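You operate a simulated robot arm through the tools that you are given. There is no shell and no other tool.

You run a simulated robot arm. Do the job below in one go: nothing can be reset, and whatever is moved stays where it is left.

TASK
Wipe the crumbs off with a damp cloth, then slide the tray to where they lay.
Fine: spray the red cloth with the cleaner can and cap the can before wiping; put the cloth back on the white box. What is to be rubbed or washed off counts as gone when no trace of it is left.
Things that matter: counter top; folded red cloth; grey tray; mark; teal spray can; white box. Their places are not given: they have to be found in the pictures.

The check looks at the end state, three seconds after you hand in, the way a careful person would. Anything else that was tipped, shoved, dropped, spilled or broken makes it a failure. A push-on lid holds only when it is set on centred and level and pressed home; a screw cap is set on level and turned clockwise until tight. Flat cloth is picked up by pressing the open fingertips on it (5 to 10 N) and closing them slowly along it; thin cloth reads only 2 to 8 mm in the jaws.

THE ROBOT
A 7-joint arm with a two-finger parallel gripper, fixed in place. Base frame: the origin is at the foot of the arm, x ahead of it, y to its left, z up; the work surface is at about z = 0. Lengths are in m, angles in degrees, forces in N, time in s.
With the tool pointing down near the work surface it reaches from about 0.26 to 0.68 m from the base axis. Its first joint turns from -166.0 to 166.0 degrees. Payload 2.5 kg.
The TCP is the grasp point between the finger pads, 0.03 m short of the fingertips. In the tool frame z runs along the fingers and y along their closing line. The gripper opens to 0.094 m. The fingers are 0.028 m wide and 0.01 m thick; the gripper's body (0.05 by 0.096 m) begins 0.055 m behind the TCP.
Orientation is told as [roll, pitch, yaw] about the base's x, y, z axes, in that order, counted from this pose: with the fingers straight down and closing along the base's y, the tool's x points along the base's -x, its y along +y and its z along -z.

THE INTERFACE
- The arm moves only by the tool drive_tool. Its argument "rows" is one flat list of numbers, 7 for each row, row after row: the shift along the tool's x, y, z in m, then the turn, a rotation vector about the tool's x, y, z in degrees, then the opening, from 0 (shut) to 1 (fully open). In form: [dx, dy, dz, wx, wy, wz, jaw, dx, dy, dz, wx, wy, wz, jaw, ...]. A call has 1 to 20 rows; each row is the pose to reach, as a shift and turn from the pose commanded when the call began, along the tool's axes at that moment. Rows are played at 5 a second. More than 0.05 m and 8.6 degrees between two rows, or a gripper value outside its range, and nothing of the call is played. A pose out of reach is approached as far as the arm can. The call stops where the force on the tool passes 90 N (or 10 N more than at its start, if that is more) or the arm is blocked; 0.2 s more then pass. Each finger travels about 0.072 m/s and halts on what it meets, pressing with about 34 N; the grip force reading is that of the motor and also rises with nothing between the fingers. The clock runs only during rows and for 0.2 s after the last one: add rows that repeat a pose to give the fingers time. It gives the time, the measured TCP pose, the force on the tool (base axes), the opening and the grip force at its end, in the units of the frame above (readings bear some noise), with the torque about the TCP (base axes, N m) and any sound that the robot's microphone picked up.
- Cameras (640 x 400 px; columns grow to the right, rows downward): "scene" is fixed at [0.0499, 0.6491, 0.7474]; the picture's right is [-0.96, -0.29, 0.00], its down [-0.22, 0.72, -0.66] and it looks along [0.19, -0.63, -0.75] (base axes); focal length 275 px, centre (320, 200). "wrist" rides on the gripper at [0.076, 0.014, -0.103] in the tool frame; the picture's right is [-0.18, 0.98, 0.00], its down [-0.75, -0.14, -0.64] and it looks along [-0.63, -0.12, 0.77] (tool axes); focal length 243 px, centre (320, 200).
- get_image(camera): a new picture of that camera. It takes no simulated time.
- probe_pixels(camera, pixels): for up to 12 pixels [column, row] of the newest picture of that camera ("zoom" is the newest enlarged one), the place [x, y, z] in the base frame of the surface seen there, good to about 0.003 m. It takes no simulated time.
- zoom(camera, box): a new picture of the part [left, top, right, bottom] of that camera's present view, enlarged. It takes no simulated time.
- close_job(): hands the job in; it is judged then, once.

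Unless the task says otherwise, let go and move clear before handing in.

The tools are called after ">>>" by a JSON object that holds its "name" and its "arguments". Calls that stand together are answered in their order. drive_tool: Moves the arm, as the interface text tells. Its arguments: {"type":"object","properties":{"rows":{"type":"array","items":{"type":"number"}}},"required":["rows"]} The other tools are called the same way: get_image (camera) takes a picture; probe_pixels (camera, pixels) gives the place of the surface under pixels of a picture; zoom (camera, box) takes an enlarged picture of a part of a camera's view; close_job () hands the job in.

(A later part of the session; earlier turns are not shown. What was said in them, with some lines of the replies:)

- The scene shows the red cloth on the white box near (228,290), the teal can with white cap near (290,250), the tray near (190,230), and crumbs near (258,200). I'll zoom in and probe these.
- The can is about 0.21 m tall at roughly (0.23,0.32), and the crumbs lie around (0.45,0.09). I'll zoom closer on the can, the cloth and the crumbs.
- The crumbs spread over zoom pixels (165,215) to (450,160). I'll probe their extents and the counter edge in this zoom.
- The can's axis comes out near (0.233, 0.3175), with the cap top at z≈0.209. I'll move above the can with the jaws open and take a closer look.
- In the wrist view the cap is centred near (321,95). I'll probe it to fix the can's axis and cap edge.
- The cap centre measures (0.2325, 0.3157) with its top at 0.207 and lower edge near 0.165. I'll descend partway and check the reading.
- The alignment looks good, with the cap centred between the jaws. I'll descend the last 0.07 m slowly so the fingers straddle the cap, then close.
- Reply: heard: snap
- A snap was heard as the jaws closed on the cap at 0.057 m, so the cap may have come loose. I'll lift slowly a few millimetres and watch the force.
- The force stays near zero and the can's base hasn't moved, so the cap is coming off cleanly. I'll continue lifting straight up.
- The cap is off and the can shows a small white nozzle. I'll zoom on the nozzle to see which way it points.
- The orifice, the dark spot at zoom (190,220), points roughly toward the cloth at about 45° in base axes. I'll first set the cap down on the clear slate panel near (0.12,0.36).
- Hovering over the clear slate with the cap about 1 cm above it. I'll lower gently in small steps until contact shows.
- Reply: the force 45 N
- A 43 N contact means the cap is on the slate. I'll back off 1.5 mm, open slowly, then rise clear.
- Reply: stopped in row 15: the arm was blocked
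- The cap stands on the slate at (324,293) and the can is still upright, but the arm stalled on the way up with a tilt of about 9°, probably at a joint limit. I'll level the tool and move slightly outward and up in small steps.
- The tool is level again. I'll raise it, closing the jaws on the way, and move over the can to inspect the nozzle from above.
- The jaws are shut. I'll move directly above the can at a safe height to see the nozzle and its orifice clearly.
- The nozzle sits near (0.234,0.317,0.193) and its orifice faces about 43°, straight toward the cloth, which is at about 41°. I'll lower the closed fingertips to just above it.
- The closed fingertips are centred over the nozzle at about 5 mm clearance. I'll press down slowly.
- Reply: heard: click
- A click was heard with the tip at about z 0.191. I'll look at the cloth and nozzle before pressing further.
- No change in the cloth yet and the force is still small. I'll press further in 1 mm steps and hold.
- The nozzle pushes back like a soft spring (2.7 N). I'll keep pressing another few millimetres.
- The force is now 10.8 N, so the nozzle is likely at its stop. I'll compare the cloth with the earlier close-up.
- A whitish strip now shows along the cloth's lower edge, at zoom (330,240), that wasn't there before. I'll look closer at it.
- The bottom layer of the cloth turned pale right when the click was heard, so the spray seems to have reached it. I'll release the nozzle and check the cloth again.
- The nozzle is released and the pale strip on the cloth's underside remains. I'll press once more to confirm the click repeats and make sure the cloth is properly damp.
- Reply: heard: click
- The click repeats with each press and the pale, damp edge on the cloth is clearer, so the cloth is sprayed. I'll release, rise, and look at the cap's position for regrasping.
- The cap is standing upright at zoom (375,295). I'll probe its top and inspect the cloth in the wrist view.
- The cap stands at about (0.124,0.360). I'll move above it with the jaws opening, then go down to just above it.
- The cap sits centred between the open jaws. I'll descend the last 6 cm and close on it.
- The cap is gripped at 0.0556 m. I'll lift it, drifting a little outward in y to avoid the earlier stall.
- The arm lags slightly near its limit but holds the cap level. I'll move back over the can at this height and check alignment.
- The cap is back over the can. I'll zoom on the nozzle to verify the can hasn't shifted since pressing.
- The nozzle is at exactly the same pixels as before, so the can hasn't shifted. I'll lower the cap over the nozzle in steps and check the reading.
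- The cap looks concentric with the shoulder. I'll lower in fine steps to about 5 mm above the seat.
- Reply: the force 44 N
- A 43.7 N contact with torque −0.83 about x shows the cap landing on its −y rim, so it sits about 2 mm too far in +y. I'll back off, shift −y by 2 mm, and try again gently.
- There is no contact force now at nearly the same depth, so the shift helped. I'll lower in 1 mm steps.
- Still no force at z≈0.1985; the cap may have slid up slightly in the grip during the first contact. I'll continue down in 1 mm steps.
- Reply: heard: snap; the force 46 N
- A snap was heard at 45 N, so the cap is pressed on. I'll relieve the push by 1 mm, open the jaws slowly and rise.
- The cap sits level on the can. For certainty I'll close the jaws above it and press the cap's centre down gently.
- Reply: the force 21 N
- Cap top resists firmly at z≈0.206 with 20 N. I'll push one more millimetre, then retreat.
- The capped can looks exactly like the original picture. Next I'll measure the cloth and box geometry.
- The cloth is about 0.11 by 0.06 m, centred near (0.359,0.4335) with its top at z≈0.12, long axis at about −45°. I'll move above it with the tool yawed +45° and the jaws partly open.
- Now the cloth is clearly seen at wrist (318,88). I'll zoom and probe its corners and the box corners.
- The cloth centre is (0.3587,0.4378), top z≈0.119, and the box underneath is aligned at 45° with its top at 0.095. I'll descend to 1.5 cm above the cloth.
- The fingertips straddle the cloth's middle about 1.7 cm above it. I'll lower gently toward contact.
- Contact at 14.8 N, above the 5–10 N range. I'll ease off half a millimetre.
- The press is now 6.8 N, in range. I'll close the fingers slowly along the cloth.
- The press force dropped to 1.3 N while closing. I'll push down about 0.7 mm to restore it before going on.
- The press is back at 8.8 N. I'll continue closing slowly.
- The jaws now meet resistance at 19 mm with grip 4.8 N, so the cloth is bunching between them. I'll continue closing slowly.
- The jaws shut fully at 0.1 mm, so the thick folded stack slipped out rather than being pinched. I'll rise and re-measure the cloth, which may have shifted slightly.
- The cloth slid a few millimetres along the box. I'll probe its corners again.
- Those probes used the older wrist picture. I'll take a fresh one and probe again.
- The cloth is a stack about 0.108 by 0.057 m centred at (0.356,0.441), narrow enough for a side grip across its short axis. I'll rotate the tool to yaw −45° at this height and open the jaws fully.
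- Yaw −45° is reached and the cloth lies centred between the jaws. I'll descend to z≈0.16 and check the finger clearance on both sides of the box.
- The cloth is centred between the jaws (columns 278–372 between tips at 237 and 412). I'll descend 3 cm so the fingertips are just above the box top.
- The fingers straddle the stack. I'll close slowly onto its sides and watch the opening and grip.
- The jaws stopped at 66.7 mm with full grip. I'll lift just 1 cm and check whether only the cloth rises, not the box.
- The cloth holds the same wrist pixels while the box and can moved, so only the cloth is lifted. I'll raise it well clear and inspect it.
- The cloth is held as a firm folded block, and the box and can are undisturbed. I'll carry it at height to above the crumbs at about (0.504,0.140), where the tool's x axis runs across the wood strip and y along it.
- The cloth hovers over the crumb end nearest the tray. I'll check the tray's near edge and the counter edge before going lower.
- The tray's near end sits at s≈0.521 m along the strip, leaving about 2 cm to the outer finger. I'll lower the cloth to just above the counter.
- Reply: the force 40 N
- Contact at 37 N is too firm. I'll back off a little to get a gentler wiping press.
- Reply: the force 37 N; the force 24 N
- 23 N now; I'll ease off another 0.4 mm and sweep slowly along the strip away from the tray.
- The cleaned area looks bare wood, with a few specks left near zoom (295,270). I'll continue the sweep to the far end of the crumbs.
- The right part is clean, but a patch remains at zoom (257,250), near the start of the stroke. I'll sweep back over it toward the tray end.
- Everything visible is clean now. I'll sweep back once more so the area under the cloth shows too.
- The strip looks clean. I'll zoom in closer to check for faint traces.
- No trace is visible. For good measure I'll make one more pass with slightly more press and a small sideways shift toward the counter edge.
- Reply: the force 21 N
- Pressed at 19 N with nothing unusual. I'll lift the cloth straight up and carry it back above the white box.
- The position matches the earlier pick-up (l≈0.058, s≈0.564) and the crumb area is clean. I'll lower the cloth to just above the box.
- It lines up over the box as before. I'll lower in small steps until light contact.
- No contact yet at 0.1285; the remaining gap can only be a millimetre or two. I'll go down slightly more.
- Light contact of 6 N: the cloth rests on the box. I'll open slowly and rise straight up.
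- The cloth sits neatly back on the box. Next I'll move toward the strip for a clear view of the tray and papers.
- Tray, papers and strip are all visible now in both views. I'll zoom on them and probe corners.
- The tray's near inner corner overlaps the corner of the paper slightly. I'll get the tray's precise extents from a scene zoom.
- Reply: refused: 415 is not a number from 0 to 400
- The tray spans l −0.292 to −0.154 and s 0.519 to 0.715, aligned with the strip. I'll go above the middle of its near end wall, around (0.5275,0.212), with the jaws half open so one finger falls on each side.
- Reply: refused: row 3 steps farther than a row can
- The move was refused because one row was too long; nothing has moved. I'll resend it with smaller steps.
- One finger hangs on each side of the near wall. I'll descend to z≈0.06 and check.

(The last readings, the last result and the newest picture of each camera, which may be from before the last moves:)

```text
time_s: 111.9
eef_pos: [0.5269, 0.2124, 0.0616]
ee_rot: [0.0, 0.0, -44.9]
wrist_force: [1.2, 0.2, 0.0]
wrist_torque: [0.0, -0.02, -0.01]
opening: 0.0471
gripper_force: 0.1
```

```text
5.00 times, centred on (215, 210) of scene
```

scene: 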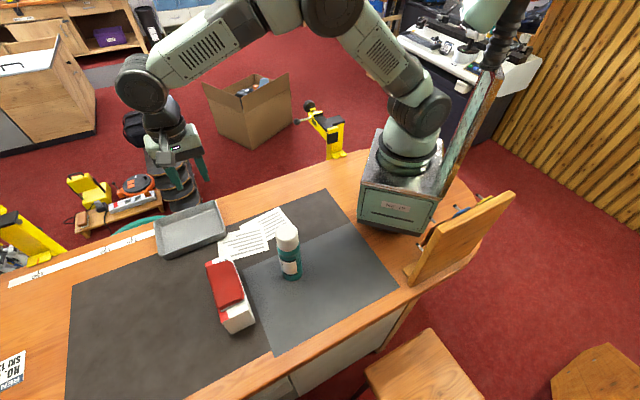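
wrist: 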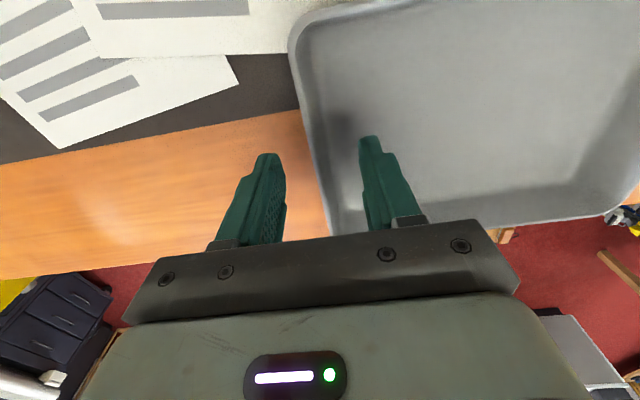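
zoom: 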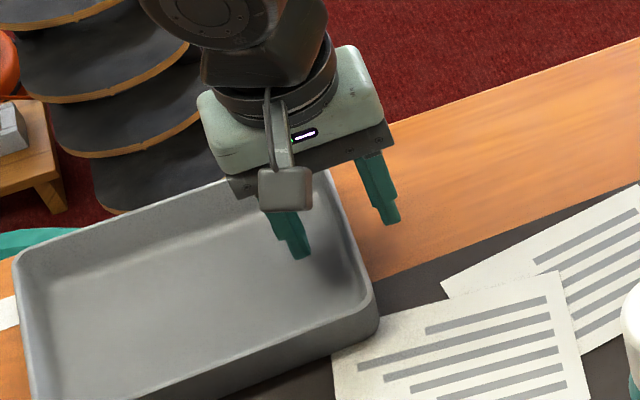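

The fingers are on either side of the wall. I'll lower another 1.5 cm and close gently on it.

>>> {"name": "drive_tool", "arguments": {"rows": [0, 0, 0.006, 0, 0, 0, 0.5, 0, 0, 0.012, 0, 0, 0, 0.5, 0, 0, 0.0155, 0, 0, 0, 0.5, 0, 0, 0.0155, 0, 0, 0, 0.42, 0, 0, 0.0155, 0, 0, 0, 0.34, 0, 0, 0.0155, 0, 0, 0, 0.27, 0, 0, 0.0155, 0, 0, 0, 0.2, 0, 0, 0.0155, 0, 0, 0, 0.15, 0, 0, 0.0155, 0, 0, 0, 0.1, 0, 0, 0.0155, 0, 0, 0, 0.06, 0, 0, 0.0155, 0, 0, 0, 0.03, 0, 0, 0.0155, 0, 0, 0, 0.0, 0, 0, 0.0155, 0, 0, 0, 0.0]}}

>>> {"name": "get_image", "arguments": {"camera": "wrist"}}

>>> {"name": "zoom", "arguments": {"camera": "scene", "box": [145, 170, 265, 270]}}

```text
time_s: 114.7
eef_pos: [0.5293, 0.2141, 0.0467]
ee_rot: [0.0, -0.1, -44.9]
wrist_force: [1.7, 0.8, 2.8]
wrist_torque: [0.56, -0.54, -0.33]
opening: 0.0053
gripper_force: 33.5
```

```text
taken
```

wrist: 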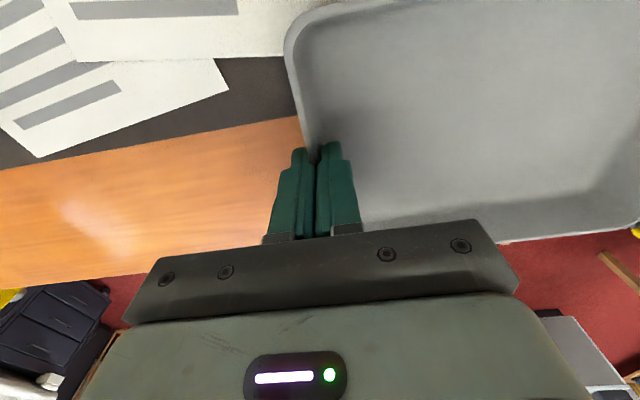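

```text
4.00 times, centred on (205, 220) of scene
```

zoom: 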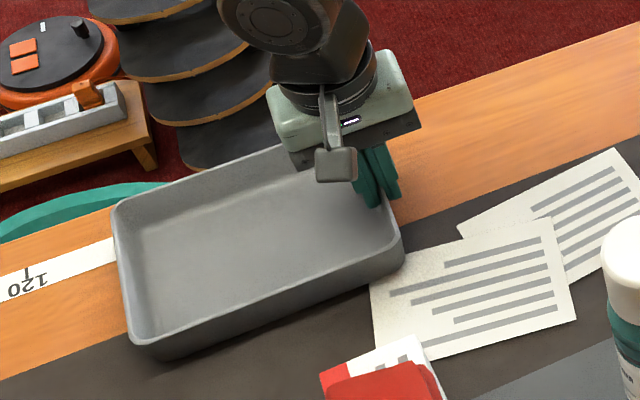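

The wall is gripped at 5.3 mm. I'll raise this end a couple of millimetres off the paper and shift the tray 3.4 cm toward the counter edge first.

>>> {"name": "drive_tool", "arguments": {"rows": [0, 0, -0.001, 0, 0, 0, 0, 0, 0, -0.002, 0, 0, 0, 0, -0.006, 0, -0.002, 0, 0, 0, 0, -0.013, 0, -0.002, 0, 0, 0, 0, -0.02, 0, -0.002, 0, 0, 0, 0, -0.027, 0, -0.002, 0, 0, 0, 0, -0.034, 0, -0.002, 0, 0, 0, 0, -0.034, 0, -0.002, 0, 0, 0, 0]}}

>>> {"name": "zoom", "arguments": {"camera": "scene", "box": [145, 170, 265, 270]}}

>>> {"name": "get_image", "arguments": {"camera": "wrist"}}

```text
time_s: 116.5
eef_pos: [0.5533, 0.1897, 0.0483]
ee_rot: [0.0, 0.1, -44.9]
wrist_force: [-1.1, 0.9, 2.9]
wrist_torque: [0.7, -0.46, 0.3]
opening: 0.0052
gripper_force: 33.6
```

```text
4.00 times, centred on (205, 220) of scene
```

zoom: 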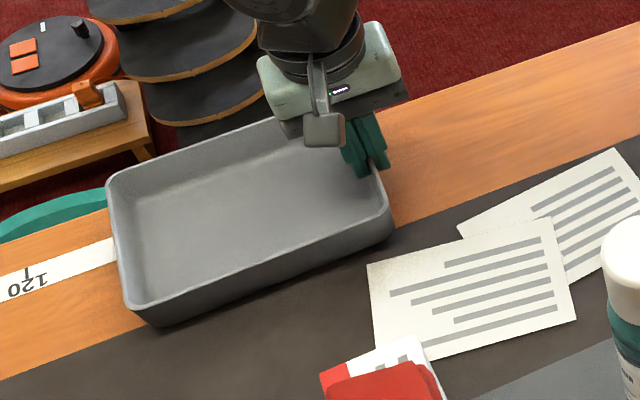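

```text
taken
```

wrist: 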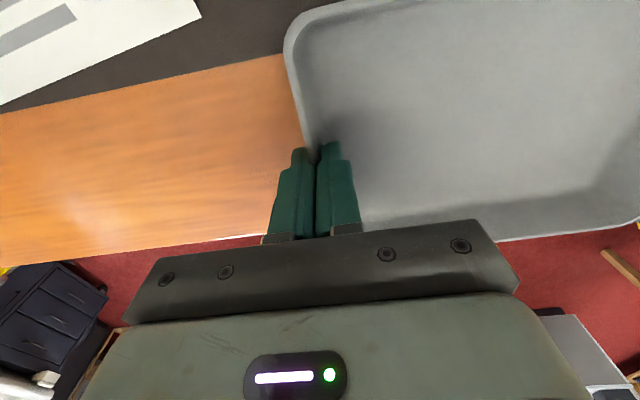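

The tray has cleared the paper, which stayed in place. I'll slide the tray along the strip toward the cleaned spot.

>>> {"name": "drive_tool", "arguments": {"rows": [0, -0.008, 0, 0, 0, 0, 0, 0, -0.02, 0, 0, 0, 0, 0, 0, -0.032, 0, 0, 0, 0, 0, 0, -0.044, 0, 0, 0, 0, 0, 0, -0.056, 0, 0, 0, 0, 0, 0, -0.068, 0, 0, 0, 0, 0, 0, -0.08, 0, 0, 0, 0, 0, 0, -0.092, 0, 0, 0, 0, 0, 0, -0.104, 0, 0, 0, 0, 0, 0, -0.112, 0, 0, 0, 0, 0, 0, -0.117, 0, 0, 0, 0, 0, 0, -0.117, 0, 0, 0, 0, 0]}}

>>> {"name": "get_image", "arguments": {"camera": "scene"}}

>>> {"name": "zoom", "arguments": {"camera": "scene", "box": [165, 160, 305, 260]}}

>>> {"name": "get_image", "arguments": {"camera": "wrist"}}

```text
time_s: 119.1
eef_pos: [0.4697, 0.1063, 0.0487]
ee_rot: [-0.1, 0.1, -44.8]
wrist_force: [0.1, 1.3, 2.5]
wrist_torque: [0.61, -0.53, 0.3]
opening: 0.0048
gripper_force: 34.1
```

```text
taken
```

scene: 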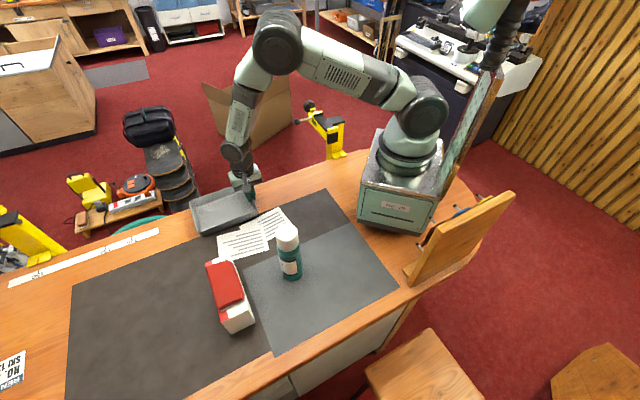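

```text
4.00 times, centred on (235, 210) of scene
```

zoom: 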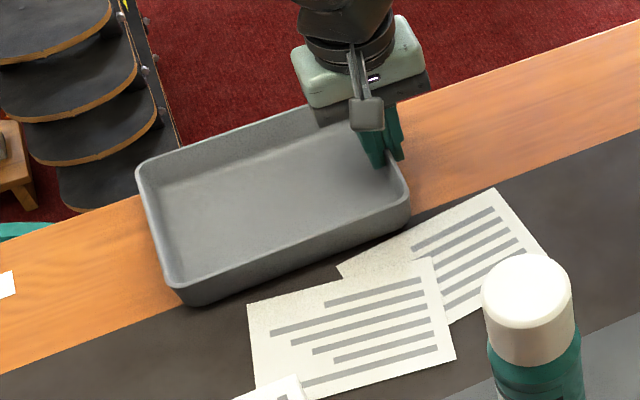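

```text
taken
```

wrist: 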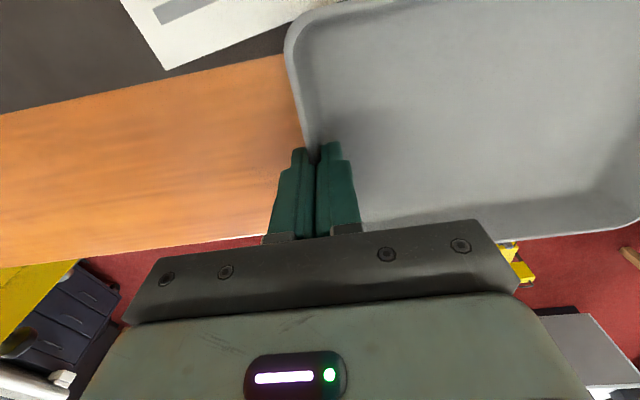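

The tray slides well and the papers are untouched. I'll slide it the remaining 11.6 cm.

>>> {"name": "drive_tool", "arguments": {"rows": [0, -0.008, 0, 0, 0, 0, 0, 0, -0.02, 0, 0, 0, 0, 0, 0, -0.032, 0, 0, 0, 0, 0, 0, -0.044, 0, 0, 0, 0, 0, 0, -0.056, 0, 0, 0, 0, 0, 0, -0.068, 0, 0, 0, 0, 0, 0, -0.08, 0, 0, 0, 0, 0, 0, -0.092, 0, 0, 0, 0, 0, 0, -0.104, 0, 0, 0, 0, 0, 0, -0.112, 0, 0, 0, 0, 0, 0, -0.116, 0, 0, 0, 0, 0, 0, -0.116, 0, 0, 0, 0, 0]}}

>>> {"name": "get_image", "arguments": {"camera": "scene"}}

>>> {"name": "zoom", "arguments": {"camera": "scene", "box": [185, 150, 325, 250]}}

>>> {"name": "get_image", "arguments": {"camera": "wrist"}}

```text
time_s: 121.7
eef_pos: [0.3885, 0.0261, 0.0499]
ee_rot: [0.0, 0.0, -44.9]
wrist_force: [0.8, 1.1, 3.4]
wrist_torque: [0.59, -0.64, -0.06]
opening: 0.0048
gripper_force: 33.7
```

```text
taken
```

scene: 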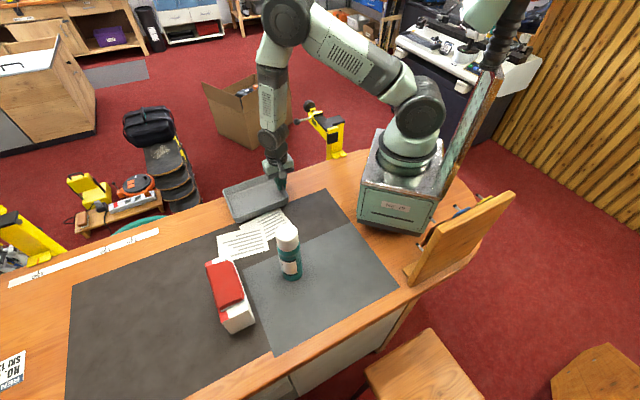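

```text
4.00 times, centred on (255, 200) of scene
```

zoom: 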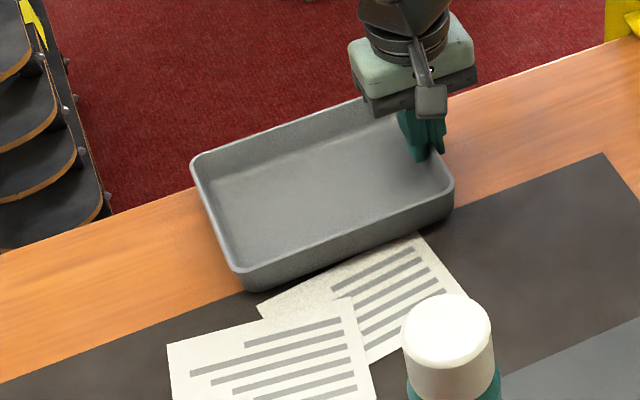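

```text
taken
```

wrist: 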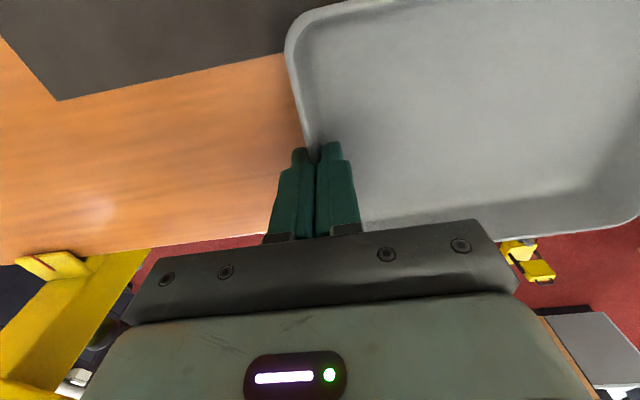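

The tray now covers the cleaned spot, at roughly l −0.326…−0.19 and s 0.288…0.482, square with the strip. I'll lower this end back down and open the fingers slowly.

>>> {"name": "drive_tool", "arguments": {"rows": [0, 0, 0.001, 0, 0, 0, 0, 0, 0, 0.002, 0, 0, 0, 0, 0, 0, 0.002, 0, 0, 0, 0.02, 0, 0, 0.002, 0, 0, 0, 0.06, 0, 0, 0.002, 0, 0, 0, 0.1, 0, 0, 0.002, 0, 0, 0, 0.16, 0, 0, 0.002, 0, 0, 0, 0.24, 0, 0, 0.002, 0, 0, 0, 0.32, 0, 0, 0.002, 0, 0, 0, 0.4, 0, 0, 0.002, 0, 0, 0, 0.4]}}

>>> {"name": "get_image", "arguments": {"camera": "wrist"}}

```text
time_s: 123.9
eef_pos: [0.3886, 0.0248, 0.047]
ee_rot: [0.0, 0.0, -44.8]
wrist_force: [0.1, -0.5, -1.1]
wrist_torque: [0.04, -0.01, -0.02]
opening: 0.0376
gripper_force: 0.1
```

```text
taken
```

wrist: 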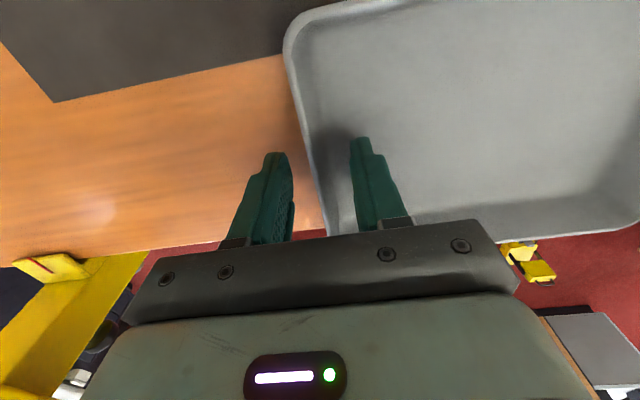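

The wall is released with both fingers clear of it. I'll rise straight up and away.

>>> {"name": "drive_tool", "arguments": {"rows": [0, 0, -0.01, 0, 0, 0, 0.4, 0, 0, -0.03, 0, 0, 0, 0.4, 0, 0, -0.06, 0, 0, 0, 0.4, 0, 0, -0.1, 0, 0, 0, 0.4, 0, 0, -0.14, 0, 0, 0, 0.4, 0, 0, -0.18, 0, 0, 0, 0.4, 0, 0, -0.22, 0, 0, 0, 0.4, 0, 0, -0.26, 0, 0, 0, 0.4, 0, 0, -0.3, 0, 0, 0, 0.4, 0, 0, -0.3, 0, 0, 0, 0.4]}}

>>> {"name": "get_image", "arguments": {"camera": "scene"}}

>>> {"name": "get_image", "arguments": {"camera": "wrist"}}

>>> {"name": "zoom", "arguments": {"camera": "scene", "box": [185, 150, 325, 350]}}

>>> {"name": "zoom", "arguments": {"camera": "scene", "box": [205, 160, 305, 240]}}

```text
time_s: 126.1
eef_pos: [0.3906, 0.025, 0.3483]
ee_rot: [-0.2, 0.0, -44.9]
wrist_force: [0.4, -0.5, -0.4]
wrist_torque: [0.01, 0.0, -0.01]
opening: 0.0377
gripper_force: 0.0
```

```text
taken
```

scene: 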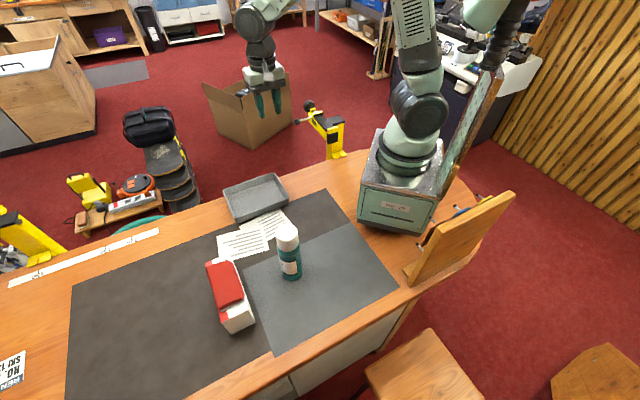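

```text
taken
```

wrist: 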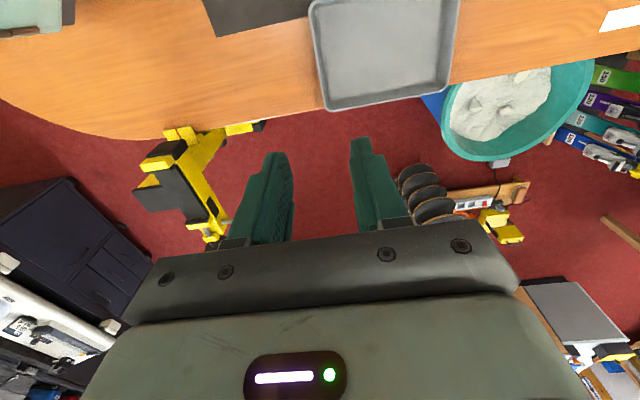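

```text
2.00 times, centred on (255, 250) of scene
```

zoom: 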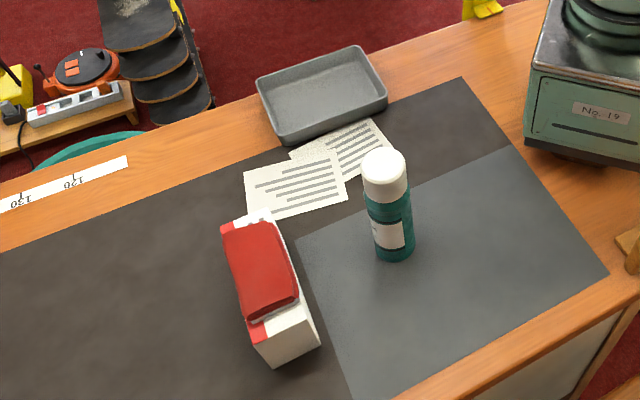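

```text
5.00 times, centred on (255, 200) of scene
```

zoom: 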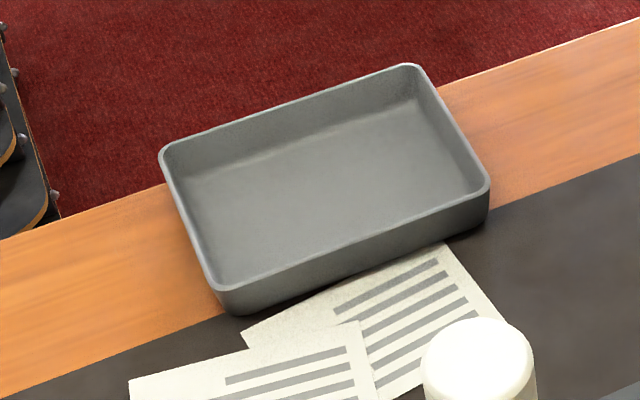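

Everything is where it should be. The tray stands level over the wiped spot, the can is capped and upright at (289,250), the cloth is back on the white box, and the papers haven't moved. The arm is clear, so I'm handing in.

>>> {"name": "close_job", "arguments": {}}

```text
The job is handed in.
```

I finished the job and handed it in. I don't have a result from the check yet.

- **Spraying and capping:** I took the cap off the can and sprayed the cloth twice while it lay on the box. The cap then snapped back on and held firm when I pressed it again. The only sign the cloth was damp was a pale edge that appeared along its underside after the first spray.
- **Wiping:** I wiped the crumb area with several passes. I found no trace in close-up pictures taken before the tray went over it.
- **Cloth:** It is back on the white box, a few millimetres from where it first lay. My first try at picking it up, by pinching, failed and nudged it along the box, so I gripped its sides instead.
- **Tray:** It now sits centred over the wiped spot, to within about half a centimetre. Its base is about 2 cm in from the counter edge.
- **Papers:** They have not moved. The tray's side now comes right up to one paper's corner and may overlap it by a millimetre or two.
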